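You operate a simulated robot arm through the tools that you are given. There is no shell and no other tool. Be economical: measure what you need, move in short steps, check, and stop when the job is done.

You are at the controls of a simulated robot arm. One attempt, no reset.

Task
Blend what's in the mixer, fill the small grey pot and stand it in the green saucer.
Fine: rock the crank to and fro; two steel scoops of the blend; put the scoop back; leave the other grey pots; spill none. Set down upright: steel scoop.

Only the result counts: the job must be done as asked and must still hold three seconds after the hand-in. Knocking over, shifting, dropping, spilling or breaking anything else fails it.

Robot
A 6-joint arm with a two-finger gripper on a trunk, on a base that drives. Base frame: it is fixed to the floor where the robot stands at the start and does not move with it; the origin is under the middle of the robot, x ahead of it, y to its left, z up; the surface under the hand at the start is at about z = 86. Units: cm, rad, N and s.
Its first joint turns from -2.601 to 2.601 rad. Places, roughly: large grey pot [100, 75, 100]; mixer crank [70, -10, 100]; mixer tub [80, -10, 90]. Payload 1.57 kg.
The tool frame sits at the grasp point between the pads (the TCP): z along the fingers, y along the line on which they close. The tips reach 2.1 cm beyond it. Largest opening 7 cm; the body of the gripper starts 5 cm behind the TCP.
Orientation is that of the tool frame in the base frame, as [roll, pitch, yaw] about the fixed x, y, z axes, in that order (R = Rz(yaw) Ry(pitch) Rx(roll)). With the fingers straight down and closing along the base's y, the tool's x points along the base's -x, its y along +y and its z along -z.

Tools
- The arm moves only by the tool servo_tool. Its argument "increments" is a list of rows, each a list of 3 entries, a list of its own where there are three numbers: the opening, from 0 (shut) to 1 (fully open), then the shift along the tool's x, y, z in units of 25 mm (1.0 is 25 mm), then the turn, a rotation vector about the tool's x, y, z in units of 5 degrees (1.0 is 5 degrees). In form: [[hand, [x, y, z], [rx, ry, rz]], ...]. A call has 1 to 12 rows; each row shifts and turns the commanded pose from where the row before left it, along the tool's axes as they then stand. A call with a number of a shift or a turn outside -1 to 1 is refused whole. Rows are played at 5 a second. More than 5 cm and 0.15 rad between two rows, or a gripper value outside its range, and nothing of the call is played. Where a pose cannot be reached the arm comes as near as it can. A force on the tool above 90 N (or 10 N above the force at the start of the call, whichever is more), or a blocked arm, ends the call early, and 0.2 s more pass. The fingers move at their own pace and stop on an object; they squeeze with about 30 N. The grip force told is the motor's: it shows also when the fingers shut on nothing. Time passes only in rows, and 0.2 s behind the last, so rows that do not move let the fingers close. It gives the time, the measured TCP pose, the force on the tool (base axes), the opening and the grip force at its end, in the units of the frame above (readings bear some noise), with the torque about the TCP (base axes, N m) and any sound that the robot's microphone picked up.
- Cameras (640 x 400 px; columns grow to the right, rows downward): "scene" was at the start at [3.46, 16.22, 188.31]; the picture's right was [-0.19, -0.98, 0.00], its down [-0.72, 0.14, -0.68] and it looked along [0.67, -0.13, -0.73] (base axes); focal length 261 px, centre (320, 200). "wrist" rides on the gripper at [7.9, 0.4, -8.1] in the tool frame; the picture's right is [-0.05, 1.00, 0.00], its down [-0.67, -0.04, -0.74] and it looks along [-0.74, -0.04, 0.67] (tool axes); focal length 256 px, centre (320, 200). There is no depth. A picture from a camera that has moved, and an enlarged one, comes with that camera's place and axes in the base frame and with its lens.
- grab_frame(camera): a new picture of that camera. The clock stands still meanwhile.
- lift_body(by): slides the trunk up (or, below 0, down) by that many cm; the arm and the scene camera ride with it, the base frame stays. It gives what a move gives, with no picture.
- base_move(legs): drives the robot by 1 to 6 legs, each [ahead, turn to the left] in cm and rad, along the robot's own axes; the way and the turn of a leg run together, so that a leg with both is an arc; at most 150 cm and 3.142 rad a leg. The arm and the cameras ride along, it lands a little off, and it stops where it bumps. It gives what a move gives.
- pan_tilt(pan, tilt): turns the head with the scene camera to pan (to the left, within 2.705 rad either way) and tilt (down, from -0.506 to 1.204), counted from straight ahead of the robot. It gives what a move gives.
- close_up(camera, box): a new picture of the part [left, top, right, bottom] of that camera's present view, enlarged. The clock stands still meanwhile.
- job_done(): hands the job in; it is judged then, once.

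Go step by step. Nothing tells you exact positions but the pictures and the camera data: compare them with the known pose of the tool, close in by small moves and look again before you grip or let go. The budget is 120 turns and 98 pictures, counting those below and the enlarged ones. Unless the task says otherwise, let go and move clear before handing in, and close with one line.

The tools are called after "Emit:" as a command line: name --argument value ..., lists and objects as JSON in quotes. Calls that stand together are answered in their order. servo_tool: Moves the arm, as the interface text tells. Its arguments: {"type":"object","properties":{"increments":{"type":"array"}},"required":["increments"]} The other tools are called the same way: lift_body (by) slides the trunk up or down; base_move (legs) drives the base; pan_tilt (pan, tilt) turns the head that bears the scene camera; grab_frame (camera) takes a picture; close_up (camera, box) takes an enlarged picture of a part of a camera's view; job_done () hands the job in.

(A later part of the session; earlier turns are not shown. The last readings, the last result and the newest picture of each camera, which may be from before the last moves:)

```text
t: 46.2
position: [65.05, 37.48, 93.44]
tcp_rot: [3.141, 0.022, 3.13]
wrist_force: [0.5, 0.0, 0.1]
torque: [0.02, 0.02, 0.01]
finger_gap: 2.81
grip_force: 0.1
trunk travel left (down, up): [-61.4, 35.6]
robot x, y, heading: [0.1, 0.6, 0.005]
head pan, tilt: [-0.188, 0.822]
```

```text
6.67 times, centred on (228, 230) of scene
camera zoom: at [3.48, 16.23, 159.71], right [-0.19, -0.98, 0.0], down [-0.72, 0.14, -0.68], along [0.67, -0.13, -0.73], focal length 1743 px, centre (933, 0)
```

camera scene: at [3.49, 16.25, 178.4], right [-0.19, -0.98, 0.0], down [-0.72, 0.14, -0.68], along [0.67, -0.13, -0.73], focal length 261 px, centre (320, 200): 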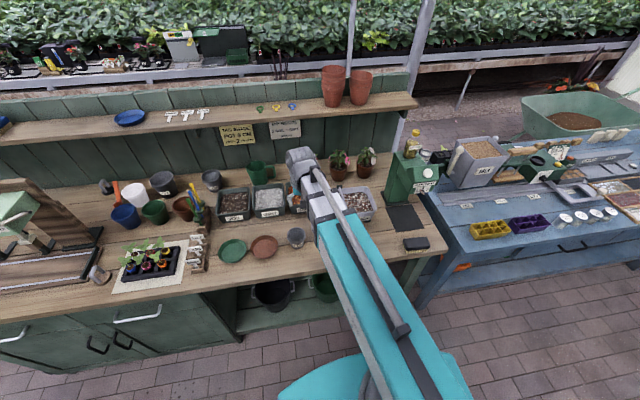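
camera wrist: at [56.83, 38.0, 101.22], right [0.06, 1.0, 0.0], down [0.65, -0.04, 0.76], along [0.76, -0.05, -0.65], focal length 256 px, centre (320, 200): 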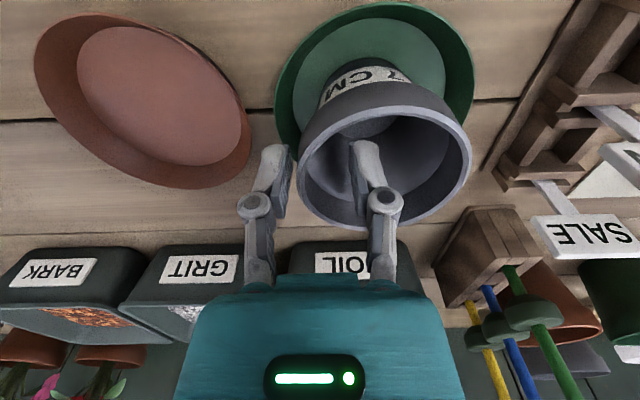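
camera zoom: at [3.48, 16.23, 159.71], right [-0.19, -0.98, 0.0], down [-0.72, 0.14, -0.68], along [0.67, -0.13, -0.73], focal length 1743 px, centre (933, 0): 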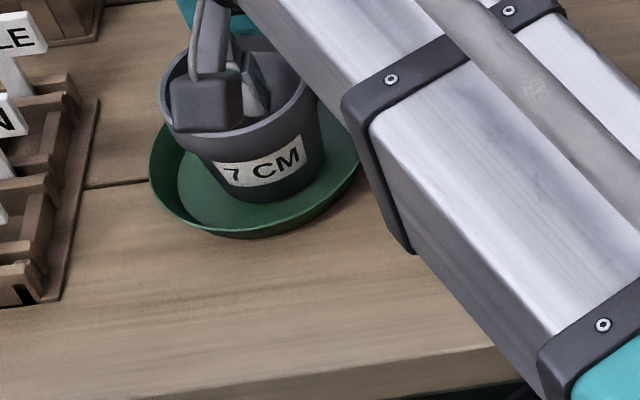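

The pot stands upright in the green saucer. I'll lift away, move to a free spot and test how the wrist tilts.

Emit:
lift_body --by 18

Emit:
servo_tool --increments '[[1, [0, -1, 0], [0, 0, 0]], [1, [0, -1, 0], [0, 0, 0]], [1, [0, -1, 0], [0, 0, 0]], [1, [0, -1, 0], [0, 0, 0]], [1, [0, -1, 0], [0, 0, 0]], [1, [0, -1, 0], [0, 0, 0]], [1, [0, -1, 0], [0, 0, 0]], [1, [0, -1, 0], [0, 0, 0]]]'

Emit:
servo_tool --increments '[[0.5, [0, 0, 0], [1, 0, 0]], [0.5, [0, 0, 0], [1, 0, 0]], [0.5, [0, 0, 0], [1, 0, 0]], [0.5, [0, 0, 0], [1, 0, 0]], [0.5, [0, 0, 0], [1, 0, 0]], [0.5, [0, 0, 0], [1, 0, 0]], [0.5, [0, 0, 0], [1, 0, 0]], [0.5, [0, 0, 0], [1, 0, 0]]]'

```text
t: 48.2
position: [65.04, 37.28, 111.29]
tcp_rot: [-3.141, 0.02, 3.13]
wrist_force: [0.9, 0.3, -0.8]
torque: [-0.02, 0.0, 0.02]
finger_gap: 2.79
grip_force: 0.1
trunk travel left (down, up): [-79.4, 17.6]
robot x, y, heading: [-0.07, 0.87, 0.004]
head pan, tilt: [-0.188, 0.822]
```

```text
t: 50.0
position: [64.85, 17.41, 111.29]
tcp_rot: [3.141, 0.021, 3.131]
wrist_force: [0.4, 0.1, -0.4]
torque: [0.0, 0.03, -0.01]
finger_gap: 6.98
grip_force: 0.1
trunk travel left (down, up): [-79.4, 17.6]
robot x, y, heading: [0.36, 0.73, 0.002]
head pan, tilt: [-0.188, 0.822]
```

```text
t: 51.8
position: [64.87, 17.43, 115.54]
tcp_rot: [-2.444, 0.021, 3.131]
wrist_force: [0.0, 0.4, 0.4]
torque: [0.01, -0.01, 0.02]
finger_gap: 3.5
grip_force: 0.0
out of reach, approached as far as the arm can: row 2, 3, 4, 5, 6, 7, 8
trunk travel left (down, up): [-79.4, 17.6]
robot x, y, heading: [0.05, 0.91, 0.0]
head pan, tilt: [-0.188, 0.822]
```

Tilting keeps xy and gives full rotation, with z rising as 18.2·(1−cos θ), so the trunk can compensate. Pouring is best toward -y with the hand on the -y side, so I'll test that roll in free air.

Emit:
servo_tool --increments '[[0.5, [0, 0, 0], [-1, 0, 0]], [0.5, [0, 0, 0], [-1, 0, 0]], [0.5, [0, 0, 0], [-1, 0, 0]], [0.5, [0, 0, 0], [-1, 0, 0]], [0.5, [0, 0, 0], [-1, 0, 0]], [0.5, [0, 0, 0], [-1, 0, 0]], [0.5, [0, 0, 0], [-1, 0, 0]], [0.5, [0, 0, 0], [-1, 0, 0]], [0.5, [0, 0, 0], [-1, 0, 0]], [0.5, [0, 0, 0], [-1, 0, 0]], [0.5, [0, 0, 0], [-1, 0, 0]], [0.5, [0, 0, 0], [-1, 0, 0]]]'

Emit:
servo_tool --increments '[[0.5, [0, 0, 0], [-1, 0, 0]], [0.5, [0, 0, 0], [-1, 0, 0]], [0.5, [0, 0, 0], [-1, 0, 0]], [0.5, [0, 0, 0], [-1, 0, 0]], [0.5, [0, 0, 0], [-1, 0, 0]], [0.5, [0, 0, 0], [-1, 0, 0]], [0.5, [0, 0, 0], [-1, 0, 0]], [0.5, [0, 0, 0], [-1, 0, 0]], [0.5, [0, 0, 0], [-1, 0, 0]], [0.5, [0, 0, 0], [-1, 0, 0]], [0.5, [0, 0, 0], [-1, 0, 0]], [0.5, [0, 0, 0], [-1, 0, 0]]]'

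Emit:
servo_tool --increments '[[0.5, [0, 0, 0], [-1, 0, 0]], [0.5, [0, 0, 0], [-1, 0, 0]], [0.5, [0, 0, 0], [-1, 0, 0]], [0.5, [0, 0, 0], [-1, 0, 0]], [0.5, [0, 0, 0], [-1, 0, 0]], [0.5, [0, 0, 0], [-1, 0, 0]], [0.5, [0, 0, 0], [-1, 0, 0]]]'

Emit:
grab_frame --camera "scene"

```text
t: 54.4
position: [64.93, 17.34, 112.46]
tcp_rot: [2.792, 0.021, 3.131]
wrist_force: [-0.2, -0.1, 0.0]
torque: [0.01, -0.01, -0.02]
finger_gap: 3.49
grip_force: 0.0
out of reach, approached as far as the arm can: row 1, 2, 3, 4, 5, 6, 11, 12
trunk travel left (down, up): [-79.4, 17.6]
robot x, y, heading: [-0.12, 1.14, -0.002]
head pan, tilt: [-0.188, 0.822]
```

```text
t: 57.0
position: [64.83, 17.33, 126.73]
tcp_rot: [1.744, 0.021, 3.132]
wrist_force: [-0.2, 0.3, 0.0]
torque: [-0.03, 0.01, -0.01]
finger_gap: 3.48
grip_force: 0.2
out of reach, approached as far as the arm can: row 1, 2, 3, 4, 5, 6, 7, 8, 9, 10, 11, 12
trunk travel left (down, up): [-79.4, 17.6]
robot x, y, heading: [0.15, 0.9, -0.001]
head pan, tilt: [-0.188, 0.822]
```

```text
t: 58.6
position: [64.82, 17.41, 137.74]
tcp_rot: [1.135, 0.02, 3.132]
wrist_force: [-1.0, -0.6, 0.8]
torque: [-0.01, 0.03, 0.01]
finger_gap: 3.52
grip_force: 0.0
out of reach, approached as far as the arm can: row 1, 2, 3, 4, 5, 6, 7
trunk travel left (down, up): [-79.4, 17.6]
robot x, y, heading: [-0.25, 1.18, 0.003]
head pan, tilt: [-0.188, 0.822]
```

```text
63 pictures are left
camera scene: at [3.48, 16.23, 177.71], right [-0.19, -0.98, 0.0], down [-0.72, 0.14, -0.68], along [0.67, -0.13, -0.73], focal length 261 px, centre (320, 200)
```

scene: 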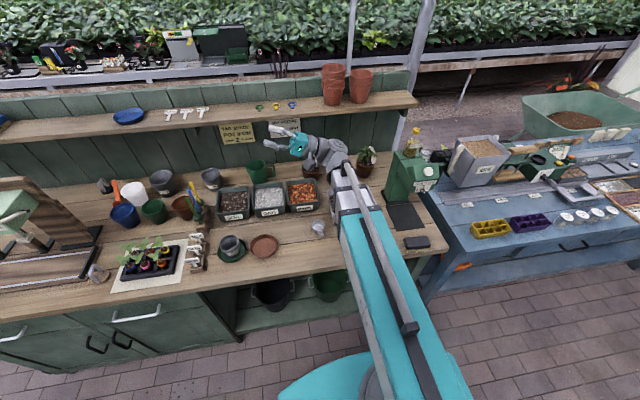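

The full roll works, but at low heights the wrist would come near the table. A better plan is to grip along the sloped handle with the tool pitched 45° and pour by twisting about the tool axis. I'll undo the roll and test pitch and twist here.

Emit:
servo_tool --increments '[[0.5, [0, 0, 0], [1, 0, 0]], [0.5, [0, 0, 0], [1, 0, 0]], [0.5, [0, 0, 0], [1, 0, 0]], [0.5, [0, 0, 0], [1, 0, 0]], [0.5, [0, 0, 0], [1, 0, 0]], [0.5, [0, 0, 0], [1, 0, 0]], [0.5, [0, 0, 0], [1, 0, 0]], [0.5, [0, 0, 0], [1, 0, 0]], [0.5, [0, 0, 0], [1, 0, 0]], [0.5, [0, 0, 0], [1, 0, 0]], [0.5, [0, 0, 0], [1, 0, 0]], [0.5, [0, 0, 0], [1, 0, 0]]]'

Emit:
servo_tool --increments '[[0.5, [0, 0, 0], [1, 0, 0]], [0.5, [0, 0, 0], [1, 0, 0]], [0.5, [0, 0, 0], [1, 0, 0]], [0.5, [0, 0, 0], [1, 0, 0]], [0.5, [0, 0, 0], [1, 0, 0]], [0.5, [0, 0, 0], [1, 0, 0]], [0.5, [0, 0, 0], [1, 0, 0]], [0.5, [0, 0, 0], [1, 0, 0]], [0.5, [0, 0, 0], [1, 0, 0]], [0.5, [0, 0, 0], [1, 0, 0]], [0.5, [0, 0, 0], [1, 0, 0]]]'

Emit:
servo_tool --increments '[[0.5, [0, 0, 0], [0, -1, 0]], [0.5, [0, 0, 0], [0, -1, 0]], [0.5, [0, 0, 0], [0, -1, 0]], [0.5, [0, 0, 0], [0, -1, 0]], [0.5, [0, 0, 0], [0, -1, 0]], [0.5, [0, 0, 0], [0, -1, 0]], [0.5, [0, 0, 0], [0, -1, 0]], [0.5, [0, 0, 0], [0, -1, 0]], [0.5, [0, 0, 0], [0, -1, 0]]]'

Emit:
servo_tool --increments '[[0.5, [0, 0, 0], [0, 0, 1]], [0.5, [0, 0, 0], [0, 0, 1]], [0.5, [0, 0, 0], [0, 0, 1]], [0.5, [0, 0, 0], [0, 0, 1]], [0.5, [0, 0, 0], [0, 0, 1]], [0.5, [0, 0, 0], [0, 0, 1]], [0.5, [0, 0, 0], [0, 0, 1]], [0.5, [0, 0, 0], [0, 0, 1]], [0.5, [0, 0, 0], [0, 0, 1]], [0.5, [0, 0, 0], [0, 0, 1]], [0.5, [0, 0, 0], [0, 0, 1]], [0.5, [0, 0, 0], [0, 0, 1]]]'

Emit:
servo_tool --increments '[[0.5, [0, 0, 0], [0, 0, 1]], [0.5, [0, 0, 0], [0, 0, 1]], [0.5, [0, 0, 0], [0, 0, 1]], [0.5, [0, 0, 0], [0, 0, 1]], [0.5, [0, 0, 0], [0, 0, 1]], [0.5, [0, 0, 0], [0, 0, 1]], [0.5, [0, 0, 0], [0, 0, 1]], [0.5, [0, 0, 0], [0, 0, 1]], [0.5, [0, 0, 0], [0, 0, 1]], [0.5, [0, 0, 0], [0, 0, 1]], [0.5, [0, 0, 0], [0, 0, 1]], [0.5, [0, 0, 0], [0, 0, 1]]]'

```text
t: 61.2
position: [64.86, 17.42, 119.24]
tcp_rot: [2.182, 0.019, 3.131]
wrist_force: [-0.1, -0.1, 0.1]
torque: [-0.04, 0.0, 0.02]
finger_gap: 3.52
grip_force: 0.1
out of reach, approached as far as the arm can: row 1, 2, 3, 4, 5, 6, 7, 8, 9, 10, 11, 12
trunk travel left (down, up): [-79.4, 17.6]
robot x, y, heading: [-0.09, 1.07, 0.002]
head pan, tilt: [-0.188, 0.822]
```

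```text
t: 63.6
position: [64.94, 17.48, 111.25]
tcp_rot: [-3.139, 0.02, 3.13]
wrist_force: [0.0, 0.4, 0.4]
torque: [0.03, -0.01, -0.01]
finger_gap: 3.49
grip_force: 0.0
out of reach, approached as far as the arm can: row 1, 2, 3, 4, 5, 6, 7, 8, 9
trunk travel left (down, up): [-79.4, 17.6]
robot x, y, heading: [0.32, 0.93, 0.007]
head pan, tilt: [-0.188, 0.822]
```

```text
t: 65.6
position: [64.74, 17.37, 117.09]
tcp_rot: [-3.141, 0.809, 3.131]
wrist_force: [0.2, 0.7, 0.8]
torque: [0.02, 0.0, 0.01]
finger_gap: 3.5
grip_force: 0.1
out of reach, approached as far as the arm can: row 3, 4, 5, 6, 7, 8, 9
trunk travel left (down, up): [-79.4, 17.6]
robot x, y, heading: [0.3, 0.62, 0.004]
head pan, tilt: [-0.188, 0.822]
```

```text
t: 68.2
position: [64.85, 17.56, 117.03]
tcp_rot: [2.408, 0.368, 1.94]
wrist_force: [-0.4, -0.4, -0.5]
torque: [-0.01, -0.03, 0.02]
finger_gap: 3.51
grip_force: 0.1
trunk travel left (down, up): [-79.4, 17.6]
robot x, y, heading: [-0.03, 0.8, -0.002]
head pan, tilt: [-0.188, 0.822]
```

```text
t: 70.8
position: [64.75, 17.5, 117.08]
tcp_rot: [2.409, -0.369, 1.179]
wrist_force: [-0.5, -0.5, -0.6]
torque: [-0.03, 0.0, 0.01]
finger_gap: 3.49
grip_force: 0.0
trunk travel left (down, up): [-79.4, 17.6]
robot x, y, heading: [0.2, 0.85, 0.005]
head pan, tilt: [-0.188, 0.822]
```

Twist to 120° works with z unchanged. I'll continue to 180° and then pitch shallower, to -20°.

Emit:
servo_tool --increments '[[0.5, [0, 0, 0], [0, 0, 1]], [0.5, [0, 0, 0], [0, 0, 1]], [0.5, [0, 0, 0], [0, 0, 1]], [0.5, [0, 0, 0], [0, 0, 1]], [0.5, [0, 0, 0], [0, 0, 1]], [0.5, [0, 0, 0], [0, 0, 1]], [0.5, [0, 0, 0], [0, 0, 1]], [0.5, [0, 0, 0], [0, 0, 1]], [0.5, [0, 0, 0], [0, 0, 1]], [0.5, [0, 0, 0], [0, 0, 1]], [0.5, [0, 0, 0], [0, 0, 1]], [0.5, [0, 0, 0], [0, 0, 1]]]'

Emit:
servo_tool --increments '[[0.5, [0, 0, 0], [0, 1, 0]], [0.5, [0, 0, 0], [0, 1, 0]], [0.5, [0, 0, 0], [0, 1, 0]], [0.5, [0, 0, 0], [0, 1, 0]], [0.5, [0, 0, 0], [0, 1, 0]]]'

Emit:
grab_frame --camera "scene"

```text
t: 73.4
position: [67.34, -2.48, 117.1]
tcp_rot: [-3.134, -0.811, 0.009]
wrist_force: [0.2, 0.0, 0.2]
torque: [-0.02, 0.03, -0.02]
finger_gap: 3.52
grip_force: 0.0
out of reach, approached as far as the arm can: row 6, 7, 8, 9, 10, 11, 12
trunk travel left (down, up): [-79.4, 17.6]
robot x, y, heading: [0.03, 0.91, 0.002]
head pan, tilt: [-0.188, 0.822]
```

```text
t: 74.6
position: [71.2, -3.55, 123.95]
tcp_rot: [3.139, -1.242, -0.007]
wrist_force: [0.2, -0.2, 0.6]
torque: [0.03, 0.0, -0.01]
finger_gap: 3.48
grip_force: 0.1
out of reach, approached as far as the arm can: row 1, 2, 3, 4, 5
trunk travel left (down, up): [-79.4, 17.6]
robot x, y, heading: [0.02, 0.89, 0.002]
head pan, tilt: [-0.188, 0.822]
```

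```text
62 pictures are left
camera scene: at [3.48, 16.22, 177.71], right [-0.19, -0.98, 0.0], down [-0.72, 0.14, -0.68], along [0.67, -0.13, -0.73], focal length 261 px, centre (320, 200)
```

scene: 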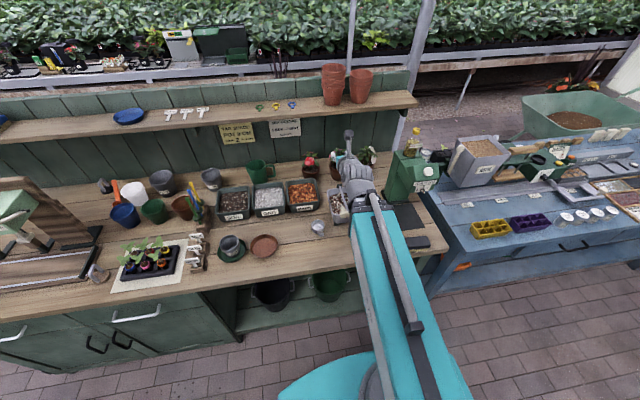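

Twist hits a joint limit at about 145°, which swings the arm; nothing was touched. I'll undo this, then back the base by about 15 cm so the pitched tool has room.

Emit:
servo_tool --increments '[[0.5, [0, 0, 0], [0, -1, 0]], [0.5, [0, 0, 0], [0, -1, 0]], [0.5, [0, 0, 0], [0, -1, 0]], [0.5, [0, 0, 0], [0, -1, 0]], [0.5, [0, 0, 0], [0, -1, 0]]]'

Emit:
servo_tool --increments '[[0.5, [0, 0, 0], [0, 0, -1]], [0.5, [0, 0, 0], [0, 0, -1]], [0.5, [0, 0, 0], [0, 0, -1]], [0.5, [0, 0, 0], [0, 0, -1]], [0.5, [0, 0, 0], [0, 0, -1]], [0.5, [0, 0, 0], [0, 0, -1]], [0.5, [0, 0, 0], [0, 0, -1]], [0.5, [0, 0, 0], [0, 0, -1]], [0.5, [0, 0, 0], [0, 0, -1]], [0.5, [0, 0, 0], [0, 0, -1]], [0.5, [0, 0, 0], [0, 0, -1]], [0.5, [0, 0, 0], [0, 0, -1]]]'

Emit:
servo_tool --increments '[[0.5, [0, 0, 0], [0, 0, -1]], [0.5, [0, 0, 0], [0, 0, -1]], [0.5, [0, 0, 0], [0, 0, -1]], [0.5, [0, 0, 0], [0, 0, -1]], [0.5, [0, 0, 0], [0, 0, -1]], [0.5, [0, 0, 0], [0, 0, -1]], [0.5, [0, 0, 0], [0, 0, -1]], [0.5, [0, 0, 0], [0, 0, -1]], [0.5, [0, 0, 0], [0, 0, -1]], [0.5, [0, 0, 0], [0, 0, -1]], [0.5, [0, 0, 0], [0, 0, -1]], [0.5, [0, 0, 0], [0, 0, -1]]]'

Emit:
servo_tool --increments '[[0.5, [0, 0, 0], [0, 0, -1]], [0.5, [0, 0, 0], [0, 0, -1]], [0.5, [0, 0, 0], [0, 0, -1]], [0.5, [0, 0, 0], [0, 0, -1]], [0.5, [0, 0, 0], [0, 0, -1]], [0.5, [0, 0, 0], [0, 0, -1]], [0.5, [0, 0, 0], [0, 0, -1]], [0.5, [0, 0, 0], [0, 0, -1]], [0.5, [0, 0, 0], [0, 0, -1]], [0.5, [0, 0, 0], [0, 0, -1]], [0.5, [0, 0, 0], [0, 0, -1]], [0.5, [0, 0, 0], [0, 0, -1]]]'

Emit:
base_move --legs '[[-15, 0]]'

```text
t: 75.8
position: [71.25, -4.16, 117.03]
tcp_rot: [-3.141, -0.806, -0.004]
wrist_force: [-0.1, -0.9, -0.6]
torque: [0.02, 0.03, -0.01]
finger_gap: 3.5
grip_force: 0.0
out of reach, approached as far as the arm can: row 1, 2, 3, 4, 5
trunk travel left (down, up): [-79.4, 17.6]
robot x, y, heading: [0.2, 0.87, 0.003]
head pan, tilt: [-0.188, 0.822]
```

```text
t: 78.4
position: [71.22, -4.26, 116.97]
tcp_rot: [2.407, -0.369, 1.182]
wrist_force: [0.1, -0.8, 0.8]
torque: [0.0, -0.03, 0.02]
finger_gap: 3.51
grip_force: 0.1
trunk travel left (down, up): [-79.4, 17.6]
robot x, y, heading: [0.1, 0.7, 0.001]
head pan, tilt: [-0.188, 0.822]
```

```text
t: 81.0
position: [71.28, -4.21, 117.12]
tcp_rot: [2.407, 0.371, 1.944]
wrist_force: [-0.8, 0.5, 0.7]
torque: [0.0, -0.03, -0.02]
finger_gap: 3.48
grip_force: 0.1
trunk travel left (down, up): [-79.4, 17.6]
robot x, y, heading: [-0.09, 0.83, 0.003]
head pan, tilt: [-0.188, 0.822]
```

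```text
t: 83.6
position: [71.09, -4.21, 116.96]
tcp_rot: [-3.138, 0.805, 3.132]
wrist_force: [0.6, 0.6, 0.5]
torque: [0.0, 0.02, 0.02]
finger_gap: 3.5
grip_force: 0.1
trunk travel left (down, up): [-79.4, 17.6]
robot x, y, heading: [0.44, 1.02, 0.003]
head pan, tilt: [-0.188, 0.822]
```

```text
t: 85.1
position: [55.84, -4.26, 116.98]
tcp_rot: [-3.141, 0.805, 3.131]
wrist_force: [0.0, -0.7, 0.3]
torque: [0.03, 0.01, 0.05]
finger_gap: 3.51
grip_force: 0.1
trunk travel left (down, up): [-79.4, 17.6]
robot x, y, heading: [-15.21, 0.87, 0.005]
head pan, tilt: [-0.188, 0.822]
```

Now at pitch -44°. I'll line up with the scoop in y, pitch to about -30° and look from both cameras.

Emit:
servo_tool --increments '[[1, [0, 0.87, 0], [0, -0.7, 0]], [1, [0, 0.87, 0], [0, -0.7, 0]], [1, [0, 0.87, 0], [0, -0.7, 0]], [1, [0, 0.87, 0], [0, -0.7, 0]]]'

Emit:
grab_frame --camera "wrist"

Emit:
grab_frame --camera "scene"

```text
t: 86.1
position: [55.9, 4.46, 120.73]
tcp_rot: [-3.141, 1.051, 3.133]
wrist_force: [0.2, 0.2, -1.7]
torque: [-0.03, 0.02, 0.0]
finger_gap: 7.02
grip_force: 0.0
out of reach, approached as far as the arm can: row 1, 2, 3, 4
trunk travel left (down, up): [-79.4, 17.6]
robot x, y, heading: [-15.02, 0.73, -0.002]
head pan, tilt: [-0.188, 0.822]
```

```text
61 pictures are left
camera wrist: at [44.77, 5.12, 117.79], right [0.04, 1.0, 0.05], down [-0.32, -0.03, 0.95], along [0.95, -0.05, 0.31], focal length 256 px, centre (320, 200)
```

wrist: 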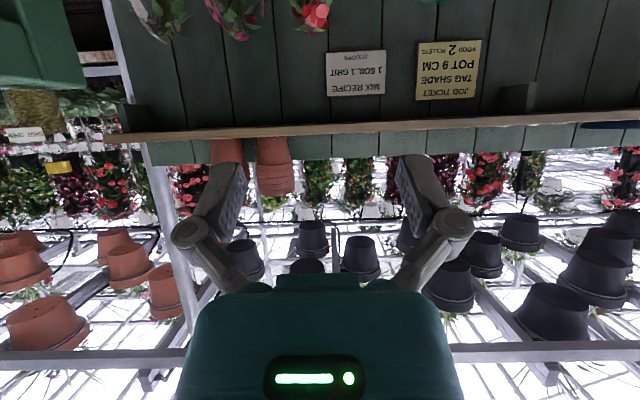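

```text
60 pictures are left
camera scene: at [-11.75, 16.23, 177.7], right [-0.19, -0.98, 0.0], down [-0.72, 0.14, -0.68], along [0.67, -0.13, -0.73], focal length 261 px, centre (320, 200)
```

scene: 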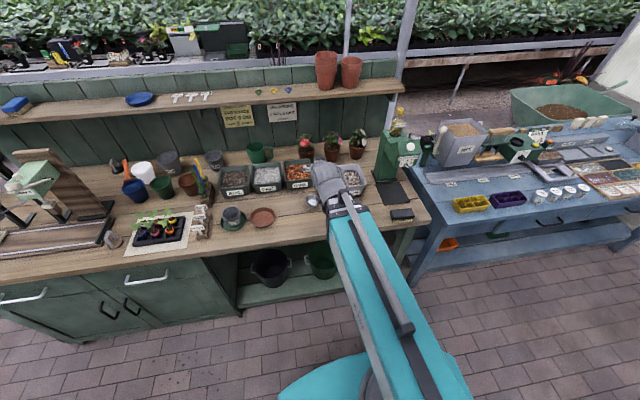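

The wrist camera looks up at this pitch, so I'll use zoomed scene views for the scoop, mixer and pot.

Emit:
close_up --camera "scene" --box '[289, 185, 337, 215]'

Emit:
close_up --camera "scene" --box '[209, 195, 257, 225]'

```text
13.33 times, centred on (313, 200) of scene
camera zoom: at [-11.75, 16.23, 177.7], right [-0.19, -0.98, 0.0], down [-0.72, 0.14, -0.68], along [0.67, -0.13, -0.73], focal length 3486 px, centre (413, 200)
```

zoom: 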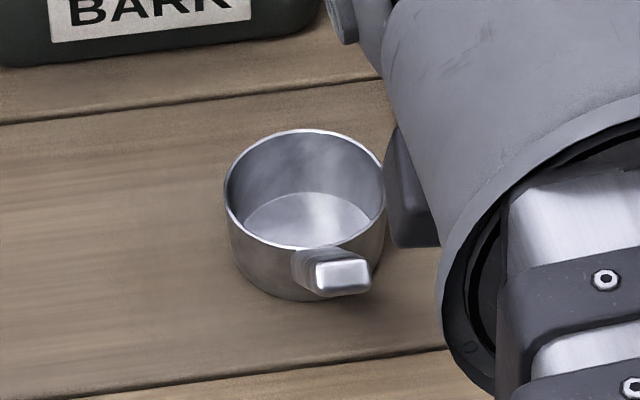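

```text
13.33 times, centred on (233, 210) of scene
camera zoom: at [-11.75, 16.23, 177.7], right [-0.19, -0.98, 0.0], down [-0.72, 0.14, -0.68], along [0.67, -0.13, -0.73], focal length 3486 px, centre (1480, 67)
```

zoom: 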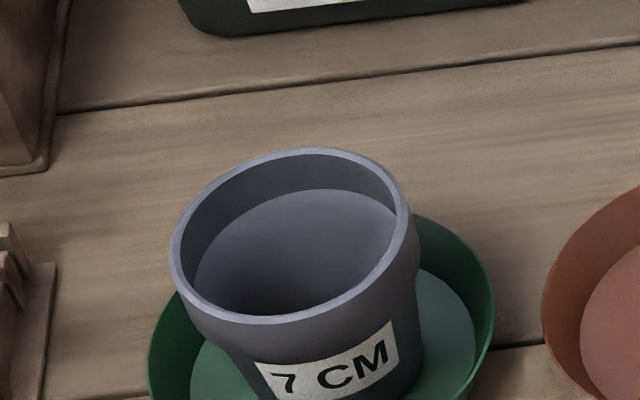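

The scoop's handle end is about (60.8,4.5,95.4) and the cup rim centre about (70.3,4.2,89.6), so I'll grip at (63.3,4.45,93.2). Moving over it and descending part way.

Emit:
servo_tool --increments '[[1, [-0.37, 0, 0.64], [0, 0, 0]], [1, [-0.37, 0, 0.64], [0, 0, 0]], [1, [-0.37, 0, 0.64], [0, 0, 0]], [1, [-0.37, 0, 0.64], [0, 0, 0]]]'

Emit:
lift_body --by -20

Emit:
close_up --camera "scene" --box '[272, 140, 368, 200]'

Emit:
grab_frame --camera "wrist"

```text
t: 87.1
position: [63.39, 4.43, 120.63]
tcp_rot: [3.14, 1.052, 3.135]
wrist_force: [-0.7, 0.6, 0.2]
torque: [-0.01, 0.02, -0.01]
finger_gap: 6.98
grip_force: 0.0
trunk travel left (down, up): [-79.4, 17.6]
robot x, y, heading: [-14.86, 0.83, 0.005]
head pan, tilt: [-0.188, 0.822]
```

```text
t: 89.3
position: [63.26, 4.45, 100.73]
tcp_rot: [-3.14, 1.052, 3.131]
wrist_force: [-0.6, 0.5, 0.4]
torque: [0.0, -0.01, -0.03]
finger_gap: 6.97
grip_force: 0.1
trunk travel left (down, up): [-59.4, 37.6]
robot x, y, heading: [-15.29, 1.37, 0.005]
head pan, tilt: [-0.188, 0.822]
```

```text
6.67 times, centred on (320, 170) of scene
camera zoom: at [-11.73, 16.21, 157.71], right [-0.19, -0.98, 0.0], down [-0.72, 0.14, -0.68], along [0.67, -0.13, -0.73], focal length 1743 px, centre (320, 400)
```

zoom: 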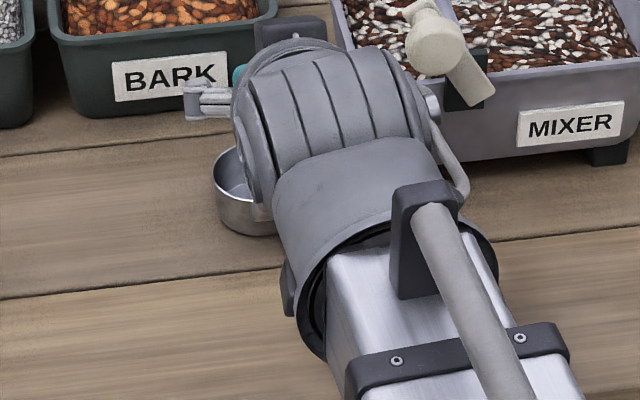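

```text
56 pictures are left
camera wrist: at [52.19, 5.04, 97.79], right [0.04, 1.0, 0.05], down [-0.32, -0.03, 0.95], along [0.95, -0.05, 0.32], focal length 256 px, centre (320, 200)
```

wrist: 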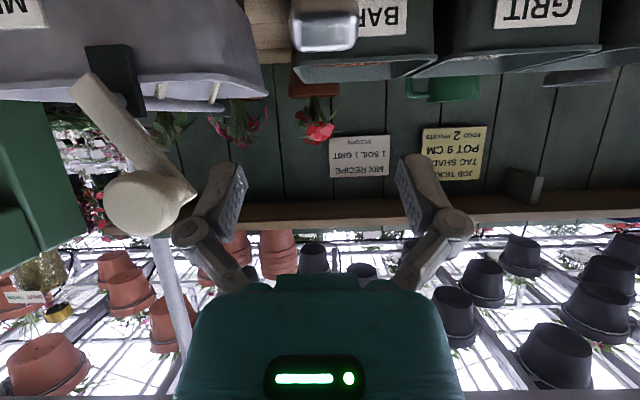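

The handle end shows at z≈95.4, centred between the fingers. Descending to grip height.

Emit:
lift_body --by -4.5

Emit:
grab_frame --camera "wrist"

```text
t: 90.2
position: [63.21, 4.5, 96.17]
tcp_rot: [3.14, 1.053, 3.131]
wrist_force: [0.1, 0.9, -0.3]
torque: [0.0, 0.02, -0.01]
finger_gap: 7.0
grip_force: 0.1
trunk travel left (down, up): [-54.9, 42.1]
robot x, y, heading: [-15.16, 0.81, 0.004]
head pan, tilt: [-0.188, 0.822]
```

```text
55 pictures are left
camera wrist: at [52.18, 5.03, 93.28], right [0.04, 1.0, 0.05], down [-0.32, -0.03, 0.95], along [0.95, -0.05, 0.32], focal length 256 px, centre (320, 200)
```

wrist: 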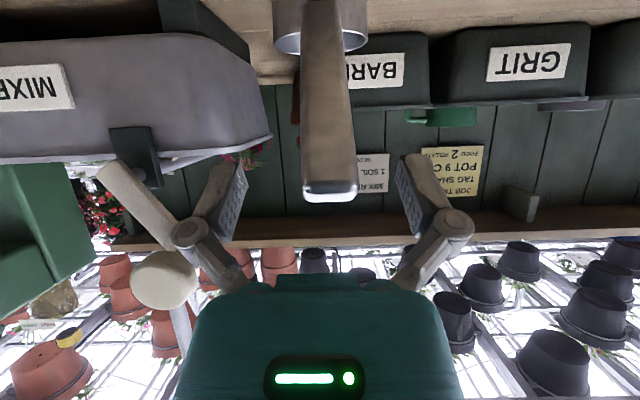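

The handle is well centred. Going down the last 2.9 cm, then closing.

Emit:
lift_body --by -2.8

Emit:
servo_tool --increments '[[0.6, [0, 0, 0], [0, 0, 0]], [0.3, [0, 0, 0], [0, 0, 0]], [0.1, [0, 0, 0], [0, 0, 0]], [0, [0, 0, 0], [0, 0, 0]], [0, [0, 0, 0], [0, 0, 0]], [0, [0, 0, 0], [0, 0, 0]]]'

Emit:
grab_frame --camera "wrist"

```text
t: 90.9
position: [63.31, 4.42, 93.25]
tcp_rot: [-3.141, 1.052, 3.13]
wrist_force: [-0.2, -0.2, 0.5]
torque: [-0.03, 0.01, 0.01]
finger_gap: 6.99
grip_force: 0.1
trunk travel left (down, up): [-52.1, 44.9]
robot x, y, heading: [-14.75, 0.68, 0.004]
head pan, tilt: [-0.188, 0.822]
```

```text
t: 92.3
position: [63.31, 4.47, 93.34]
tcp_rot: [-3.14, 1.053, 3.129]
wrist_force: [-0.1, 0.6, 1.0]
torque: [0.05, -0.02, -0.03]
finger_gap: 1.82
grip_force: 29.9
trunk travel left (down, up): [-52.1, 44.9]
robot x, y, heading: [-14.98, 0.95, 0.006]
head pan, tilt: [-0.188, 0.822]
```

```text
54 pictures are left
camera wrist: at [52.18, 5.03, 90.49], right [0.04, 1.0, 0.05], down [-0.32, -0.03, 0.95], along [0.95, -0.05, 0.32], focal length 256 px, centre (320, 200)
```

wrist: 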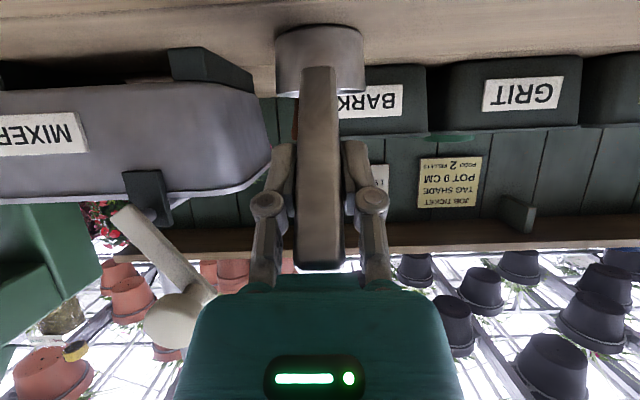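

The scoop is gripped at the rest pose TCP (63.31,4.47,93.34). I'll lift 20 cm and check the scoop hangs level.

Emit:
lift_body --by 20

Emit:
servo_tool --increments '[[0, [-0.118, -0.875, 0.204], [0, 0, 0]], [0, [-0.118, -0.875, 0.204], [0, 0, 0]], [0, [-0.118, -0.875, 0.204], [0, 0, 0]], [0, [-0.118, -0.875, 0.204], [0, 0, 0]], [0, [-0.118, -0.875, 0.204], [0, 0, 0]], [0, [-0.118, -0.875, 0.204], [0, 0, 0]], [0, [-0.118, -0.875, 0.204], [0, 0, 0]], [0, [-0.118, -0.875, 0.204], [0, 0, 0]]]'

Emit:
grab_frame --camera "wrist"

Emit:
close_up --camera "scene" --box '[290, 120, 418, 200]'

```text
t: 94.5
position: [63.24, 4.43, 113.45]
tcp_rot: [3.141, 1.054, 3.132]
wrist_force: [0.3, -0.7, -1.0]
torque: [-0.01, 0.03, 0.03]
finger_gap: 1.81
grip_force: 29.9
trunk travel left (down, up): [-72.1, 24.9]
robot x, y, heading: [-15.04, 0.88, 0.004]
head pan, tilt: [-0.188, 0.822]
```

```text
t: 96.3
position: [68.02, -13.14, 113.43]
tcp_rot: [3.14, 1.05, 3.13]
wrist_force: [0.0, 0.1, -0.3]
torque: [-0.01, 0.04, -0.03]
finger_gap: 1.83
grip_force: 29.7
trunk travel left (down, up): [-72.1, 24.9]
robot x, y, heading: [-15.29, 0.68, 0.002]
head pan, tilt: [-0.188, 0.822]
```

```text
53 pictures are left
camera wrist: at [56.97, -12.53, 110.47], right [0.04, 1.0, 0.05], down [-0.32, -0.03, 0.95], along [0.95, -0.05, 0.31], focal length 256 px, centre (320, 200)
```

wrist: 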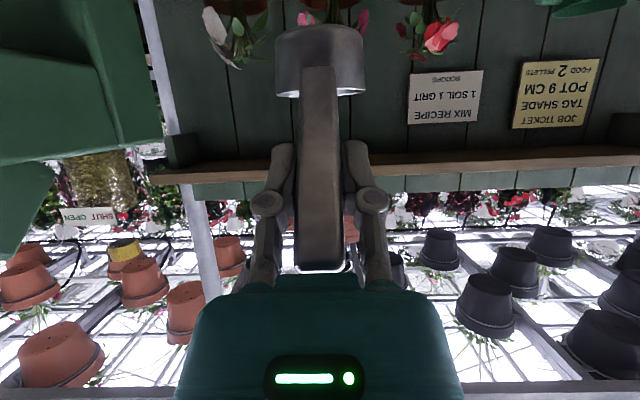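

```text
5.00 times, centred on (354, 160) of scene
camera zoom: at [-11.71, 16.19, 170.41], right [-0.19, -0.98, 0.0], down [-0.72, 0.14, -0.68], along [0.67, -0.13, -0.73], focal length 1307 px, centre (150, 400)
```

zoom: 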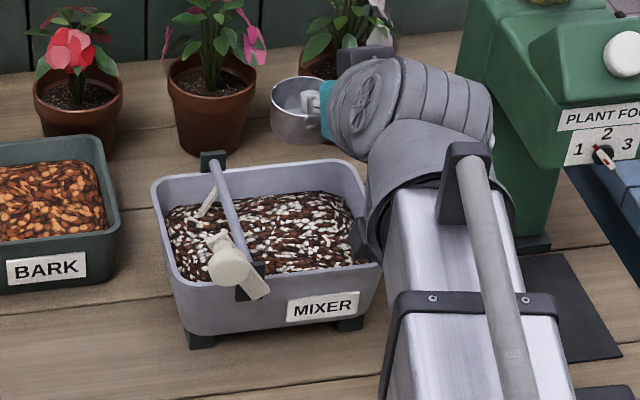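

The scoop is level above the tub's right half; the rim is z≈97 and the surface z≈94.5. I'll tip the cup forward 20° at (≈69.2,-14.5) and lower gradually.

Emit:
servo_tool --increments '[[0, [-0.06, -0.136, 0.104], [0, 1, 0]], [0, [-0.06, -0.136, 0.104], [0, 1, 0]], [0, [-0.07, -0.136, 0.1], [0, 1, 0]], [0, [-0.08, -0.136, 0.09], [0, 1, 0]]]'

Emit:
lift_body --by -5

Emit:
grab_frame --camera "wrist"

Emit:
close_up --camera "scene" --box '[290, 120, 418, 200]'

```text
t: 97.3
position: [69.21, -14.55, 108.36]
tcp_rot: [3.14, 0.702, 3.132]
wrist_force: [-0.7, 0.0, -1.2]
torque: [-0.01, 0.01, -0.01]
finger_gap: 1.82
grip_force: 30.2
out of reach, approached as far as the arm can: row 1, 2, 3, 4
trunk travel left (down, up): [-72.1, 24.9]
robot x, y, heading: [-15.37, 0.86, 0.001]
head pan, tilt: [-0.188, 0.822]
```

```text
t: 98.2
position: [69.14, -14.54, 103.4]
tcp_rot: [-3.141, 0.704, 3.132]
wrist_force: [0.4, 0.5, 0.0]
torque: [0.0, 0.03, -0.01]
finger_gap: 1.83
grip_force: 30.0
trunk travel left (down, up): [-67.1, 29.9]
robot x, y, heading: [-15.15, 0.5, 0.001]
head pan, tilt: [-0.188, 0.822]
```

```text
51 pictures are left
camera wrist: at [57.69, -13.88, 104.44], right [0.05, 1.0, 0.03], down [0.02, -0.04, 1.0], along [1.0, -0.05, -0.03], focal length 256 px, centre (320, 200)
```

wrist: 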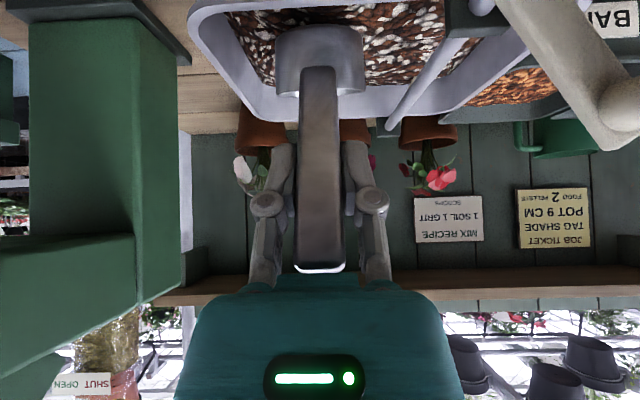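

```text
5.00 times, centred on (354, 160) of scene
camera zoom: at [-11.73, 16.2, 165.4], right [-0.19, -0.98, 0.0], down [-0.72, 0.14, -0.68], along [0.67, -0.13, -0.73], focal length 1307 px, centre (150, 400)
```

zoom: 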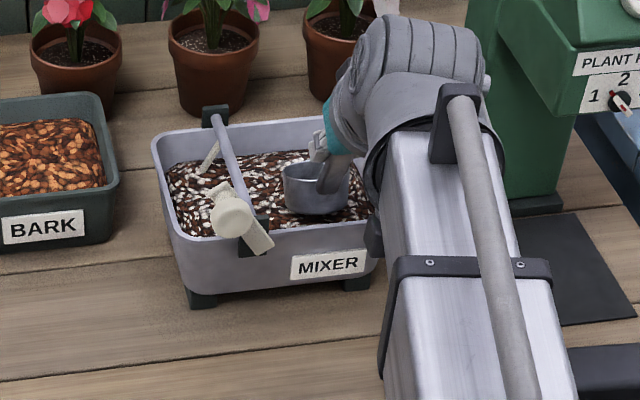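

The cup is inside the tub over the material. Lowering in small steps and watching force.

Emit:
lift_body --by -2

Emit:
lift_body --by -1.2

Emit:
grab_frame --camera "wrist"

Emit:
close_up --camera "scene" --box '[310, 130, 390, 180]'

```text
t: 98.9
position: [68.99, -14.43, 101.48]
tcp_rot: [-3.141, 0.706, 3.132]
wrist_force: [0.1, 0.3, -1.3]
torque: [0.01, 0.09, -0.01]
finger_gap: 1.8
grip_force: 30.2
trunk travel left (down, up): [-65.1, 31.9]
robot x, y, heading: [-15.17, 1.12, 0.0]
head pan, tilt: [-0.188, 0.822]
```

```text
t: 99.5
position: [69.13, -14.57, 100.26]
tcp_rot: [-3.14, 0.703, 3.132]
wrist_force: [0.0, -0.8, -1.7]
torque: [-0.03, 0.06, 0.02]
finger_gap: 1.81
grip_force: 29.8
trunk travel left (down, up): [-63.9, 33.1]
robot x, y, heading: [-15.3, 0.82, 0.004]
head pan, tilt: [-0.188, 0.822]
```

```text
49 pictures are left
camera wrist: at [57.69, -13.89, 101.23], right [0.05, 1.0, 0.03], down [0.02, -0.04, 1.0], along [1.0, -0.05, -0.03], focal length 256 px, centre (320, 200)
```

wrist: 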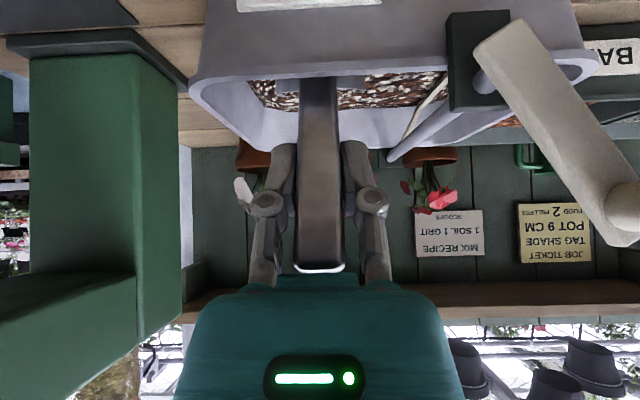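

```text
8.00 times, centred on (350, 155) of scene
camera zoom: at [-11.72, 16.2, 162.2], right [-0.19, -0.98, 0.0], down [-0.72, 0.14, -0.68], along [0.67, -0.13, -0.73], focal length 2092 px, centre (80, 560)
```

zoom: 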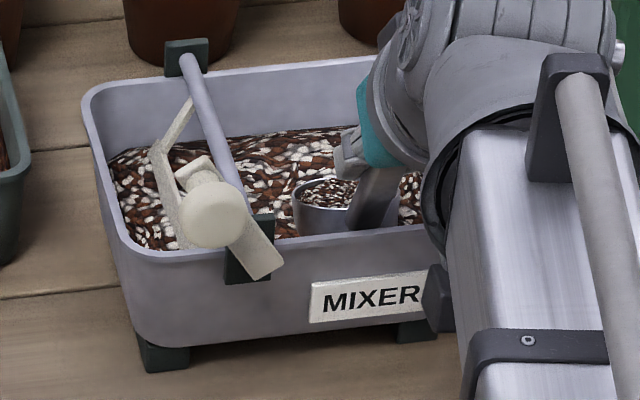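

Material has already entered the cup. I'll go 1.3 cm deeper to fill it fully, then level out.

Emit:
lift_body --by -1.3

Emit:
servo_tool --increments '[[0, [0, 0, 0], [0, -0.5, 0]], [0, [0, 0, 0], [0, -0.5, 0]], [0, [0, 0, 0], [0, -0.5, 0]], [0, [0, 0, 0], [0, -0.5, 0]], [0, [0, 0, 0], [0, -0.5, 0]], [0, [0, 0, 0], [0, -0.5, 0]], [0, [0, 0, 0], [0, -0.5, 0]], [0, [0, 0, 0], [0, -0.5, 0]]]'

Emit:
grab_frame --camera "wrist"

Emit:
close_up --camera "scene" --box '[310, 120, 390, 170]'

```text
t: 100.1
position: [69.0, -14.45, 98.97]
tcp_rot: [3.141, 0.706, 3.131]
wrist_force: [0.7, -0.1, -0.4]
torque: [0.01, 0.03, 0.0]
finger_gap: 1.8
grip_force: 29.7
trunk travel left (down, up): [-62.6, 34.4]
robot x, y, heading: [-14.68, 0.87, 0.004]
head pan, tilt: [-0.188, 0.822]
```

```text
t: 101.9
position: [69.17, -14.6, 103.78]
tcp_rot: [-3.14, 1.052, 3.132]
wrist_force: [-0.5, 0.1, -1.2]
torque: [0.02, 0.08, -0.01]
finger_gap: 1.83
grip_force: 30.3
out of reach, approached as far as the arm can: row 1, 2, 3, 4, 5, 6, 7, 8
trunk travel left (down, up): [-62.6, 34.4]
robot x, y, heading: [-15.26, 0.59, -0.002]
head pan, tilt: [-0.188, 0.822]
```

```text
47 pictures are left
camera wrist: at [58.01, -13.9, 100.98], right [0.04, 1.0, 0.05], down [-0.32, -0.03, 0.95], along [0.95, -0.05, 0.32], focal length 256 px, centre (320, 200)
```

wrist: 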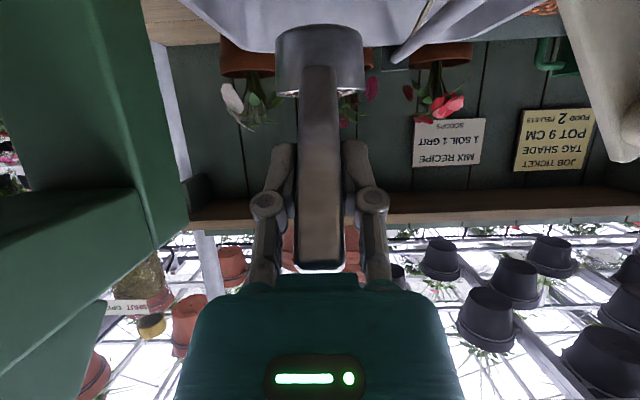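

```text
8.00 times, centred on (350, 145) of scene
camera zoom: at [-11.71, 16.2, 160.91], right [-0.19, -0.98, 0.0], down [-0.72, 0.14, -0.68], along [0.67, -0.13, -0.73], focal length 2092 px, centre (80, 640)
```

zoom: 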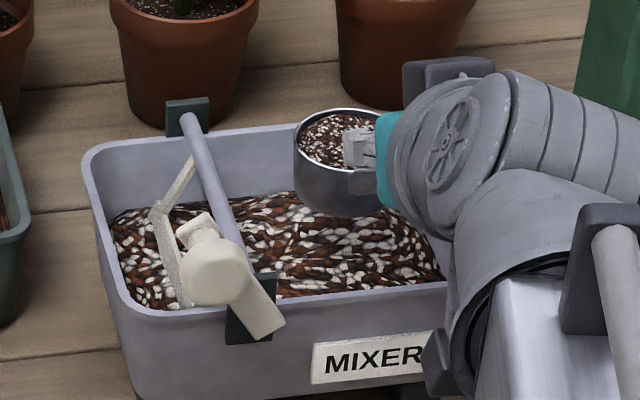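

The scoop is filled level. I'll lift clear of the crank and carry it gently toward the pot in the saucer.

Emit:
lift_body --by 9

Emit:
servo_tool --increments '[[0, [0.029, 0.3, -0.05], [0, 0, 0]], [0, [0.058, 0.6, -0.1], [0, 0, 0]], [0, [0.094, 0.97, -0.163], [0, 0, 0]], [0, [0.094, 0.97, -0.163], [0, 0, 0]], [0, [0.094, 0.97, -0.163], [0, 0, 0]], [0, [0.094, 0.97, -0.163], [0, 0, 0]], [0, [0.094, 0.97, -0.163], [0, 0, 0]], [0, [0.094, 0.97, -0.163], [0, 0, 0]], [0, [0.094, 0.97, -0.163], [0, 0, 0]], [0, [0.094, 0.97, -0.163], [0, 0, 0]], [0, [0.058, 0.6, -0.1], [0, 0, 0]], [0, [0.029, 0.3, -0.05], [0, 0, 0]]]'

Emit:
grab_frame --camera "scene"

```text
t: 103.1
position: [69.08, -14.52, 112.76]
tcp_rot: [-3.141, 1.051, 3.132]
wrist_force: [-0.2, 0.6, -0.8]
torque: [0.03, 0.09, 0.01]
finger_gap: 1.82
grip_force: 30.0
trunk travel left (down, up): [-71.6, 25.4]
robot x, y, heading: [-15.46, 0.85, 0.002]
head pan, tilt: [-0.188, 0.822]
```

```text
t: 105.7
position: [64.8, 9.18, 112.92]
tcp_rot: [3.139, 1.051, 3.13]
wrist_force: [0.5, -0.4, -0.5]
torque: [0.01, 0.06, 0.02]
finger_gap: 1.84
grip_force: 29.9
trunk travel left (down, up): [-71.6, 25.4]
robot x, y, heading: [-15.21, 0.85, 0.001]
head pan, tilt: [-0.188, 0.822]
```

```text
45 pictures are left
camera scene: at [-11.71, 16.21, 169.91], right [-0.19, -0.98, 0.0], down [-0.72, 0.14, -0.68], along [0.67, -0.13, -0.73], focal length 261 px, centre (320, 200)
```

scene: 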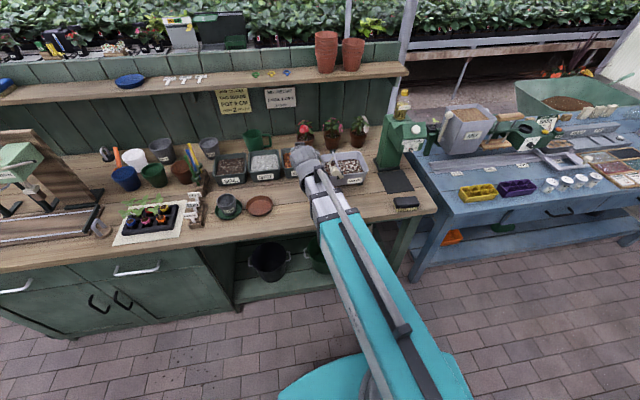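

Halfway. Continuing to the pot, then turning the heading by 28° with the tool kept level.

Emit:
servo_tool --increments '[[0, [0.06, 0.6, -0.104], [0, 0, 0]], [0, [0.1, 1, -0.173], [0, 0, 0]], [0, [0.1, 1, -0.173], [0, 0, 0]], [0, [0.1, 1, -0.173], [0, 0, 0]], [0, [0.1, 1, -0.173], [0, 0, 0]], [0, [0.1, 1, -0.173], [0, 0, 0]], [0, [0.1, 1, -0.173], [0, 0, 0]], [0, [0.1, 1, -0.173], [0, 0, 0]], [0, [0.1, 1, -0.173], [0, 0, 0]], [0, [0.1, 1, -0.173], [0, 0, 0]], [0, [0.1, 1, -0.173], [0, 0, 0]], [0, [0.06, 0.6, -0.104], [0, 0, 0]]]'

Emit:
servo_tool --increments '[[0, [0, 0, 0], [-0.61, 0, -0.35]], [0, [0, 0, 0], [-0.61, 0, -0.35]], [0, [0, 0, 0], [-0.61, 0, -0.35]], [0, [0, 0, 0], [-0.61, 0, -0.35]], [0, [0, 0, 0], [-0.61, 0, -0.35]], [0, [0, 0, 0], [-0.61, 0, -0.35]], [0, [0, 0, 0], [-0.61, 0, -0.35]], [0, [0, 0, 0], [-0.61, 0, -0.35]]]'

Emit:
close_up --camera "scene" --box '[170, 150, 298, 230]'

```text
t: 108.3
position: [59.33, 37.5, 112.89]
tcp_rot: [-3.142, 1.05, 3.133]
wrist_force: [0.6, 0.3, -0.9]
torque: [-0.01, 0.07, 0.06]
finger_gap: 1.8
grip_force: 29.8
trunk travel left (down, up): [-71.6, 25.4]
robot x, y, heading: [-15.21, 0.49, 0.003]
head pan, tilt: [-0.188, 0.822]
```

```text
t: 110.1
position: [59.45, 37.35, 112.82]
tcp_rot: [-3.141, 1.051, -2.658]
wrist_force: [0.0, 0.8, -0.8]
torque: [-0.07, 0.09, -0.02]
finger_gap: 1.82
grip_force: 30.1
trunk travel left (down, up): [-71.6, 25.4]
robot x, y, heading: [-15.34, 0.14, 0.002]
head pan, tilt: [-0.188, 0.822]
```

```text
5.00 times, centred on (234, 190) of scene
camera zoom: at [-11.71, 16.21, 169.91], right [-0.19, -0.98, 0.0], down [-0.72, 0.14, -0.68], along [0.67, -0.13, -0.73], focal length 1307 px, centre (750, 250)
```

zoom: 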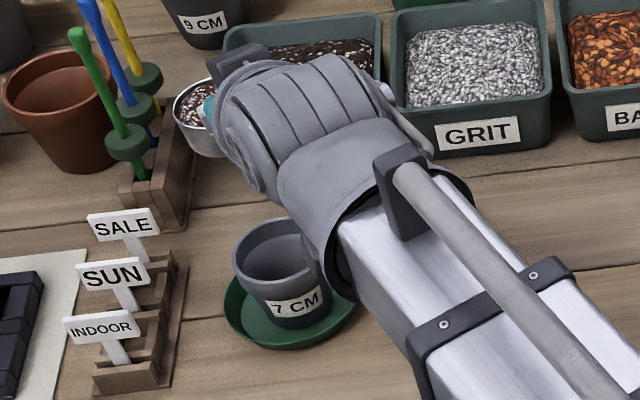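

Heading is 27.7° and the cup is above the pot. I'll shift 1.3 cm left and lower to pouring height.

Emit:
servo_tool --increments '[[0, [0, 0.25, 0], [0, 0, 0]], [0, [0, 0.26, 0], [0, 0, 0]]]'

Emit:
lift_body --by -9.6

Emit:
close_up --camera "scene" --box '[178, 145, 274, 205]'

Emit:
grab_frame --camera "wrist"

```text
t: 110.7
position: [58.88, 38.44, 112.88]
tcp_rot: [-3.14, 1.051, -2.659]
wrist_force: [0.3, -0.4, 0.2]
torque: [-0.03, 0.1, -0.02]
finger_gap: 1.85
grip_force: 30.2
trunk travel left (down, up): [-71.6, 25.4]
robot x, y, heading: [-14.93, 0.87, -0.003]
head pan, tilt: [-0.188, 0.822]
```

```text
t: 112.0
position: [58.82, 38.44, 103.28]
tcp_rot: [-3.14, 1.051, -2.66]
wrist_force: [-0.7, 0.0, -1.6]
torque: [-0.03, 0.09, 0.02]
finger_gap: 1.85
grip_force: 30.1
trunk travel left (down, up): [-62.0, 35.0]
robot x, y, heading: [-15.01, 0.43, 0.0]
head pan, tilt: [-0.188, 0.822]
```

```text
6.67 times, centred on (226, 175) of scene
camera zoom: at [-11.73, 16.21, 160.31], right [-0.19, -0.98, 0.0], down [-0.72, 0.14, -0.68], along [0.67, -0.13, -0.73], focal length 1743 px, centre (947, 367)
```

zoom: 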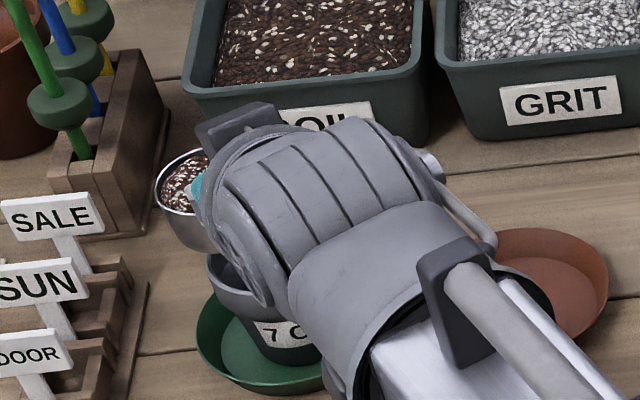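

```text
42 pictures are left
camera wrist: at [48.74, 33.86, 100.37], right [-0.44, 0.9, 0.05], down [-0.26, -0.18, 0.95], along [0.86, 0.4, 0.31], focal length 256 px, centre (320, 200)
```

wrist: 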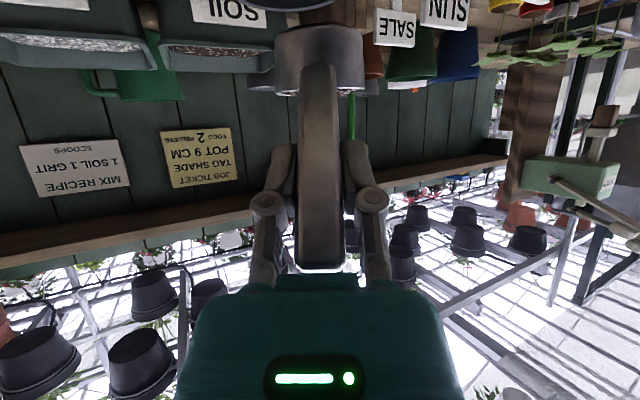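

The cup is 2.2 cm left of the pot's centre, as planned, so the lip will be over the pot. Starting the pour twist in stages.

Emit:
servo_tool --increments '[[0, [0, 0, 0], [0, 0, 0.9]], [0, [0, 0, 0], [0, 0, 0.9]], [0, [0, 0, 0], [0, 0, 0.9]], [0, [0, 0, 0], [0, 0, 0.9]], [0, [0, 0, 0], [0, 0, 0.9]], [0, [0, 0, 0], [0, 0, 0.9]], [0, [0, 0, 0], [0, 0, 0.9]], [0, [0, 0, 0], [0, 0, 0.9]], [0, [0, 0, 0], [0, 0, 0.9]], [0, [0, 0, 0], [0, 0, 0.9]]]'

Emit:
close_up --camera "scene" --box '[178, 145, 274, 205]'

```text
t: 114.2
position: [58.8, 38.49, 103.3]
tcp_rot: [2.25, 0.661, 2.513]
wrist_force: [0.3, 1.1, -0.9]
torque: [-0.01, 0.05, 0.03]
finger_gap: 1.86
grip_force: 30.0
trunk travel left (down, up): [-62.0, 35.0]
robot x, y, heading: [-15.16, 0.8, 0.003]
head pan, tilt: [-0.188, 0.822]
```

```text
6.67 times, centred on (226, 175) of scene
camera zoom: at [-11.72, 16.22, 160.3], right [-0.19, -0.98, 0.0], down [-0.72, 0.14, -0.68], along [0.67, -0.13, -0.73], focal length 1743 px, centre (947, 367)
```

zoom: 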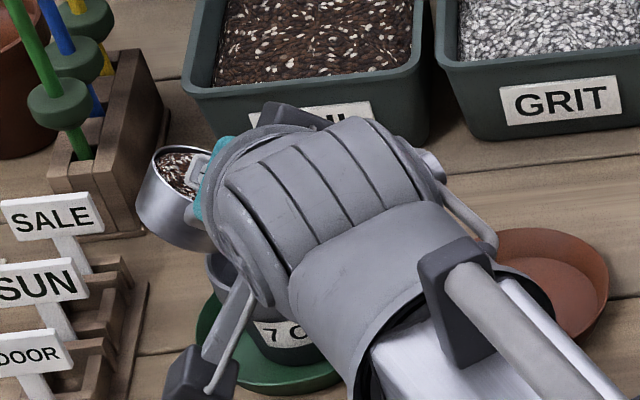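

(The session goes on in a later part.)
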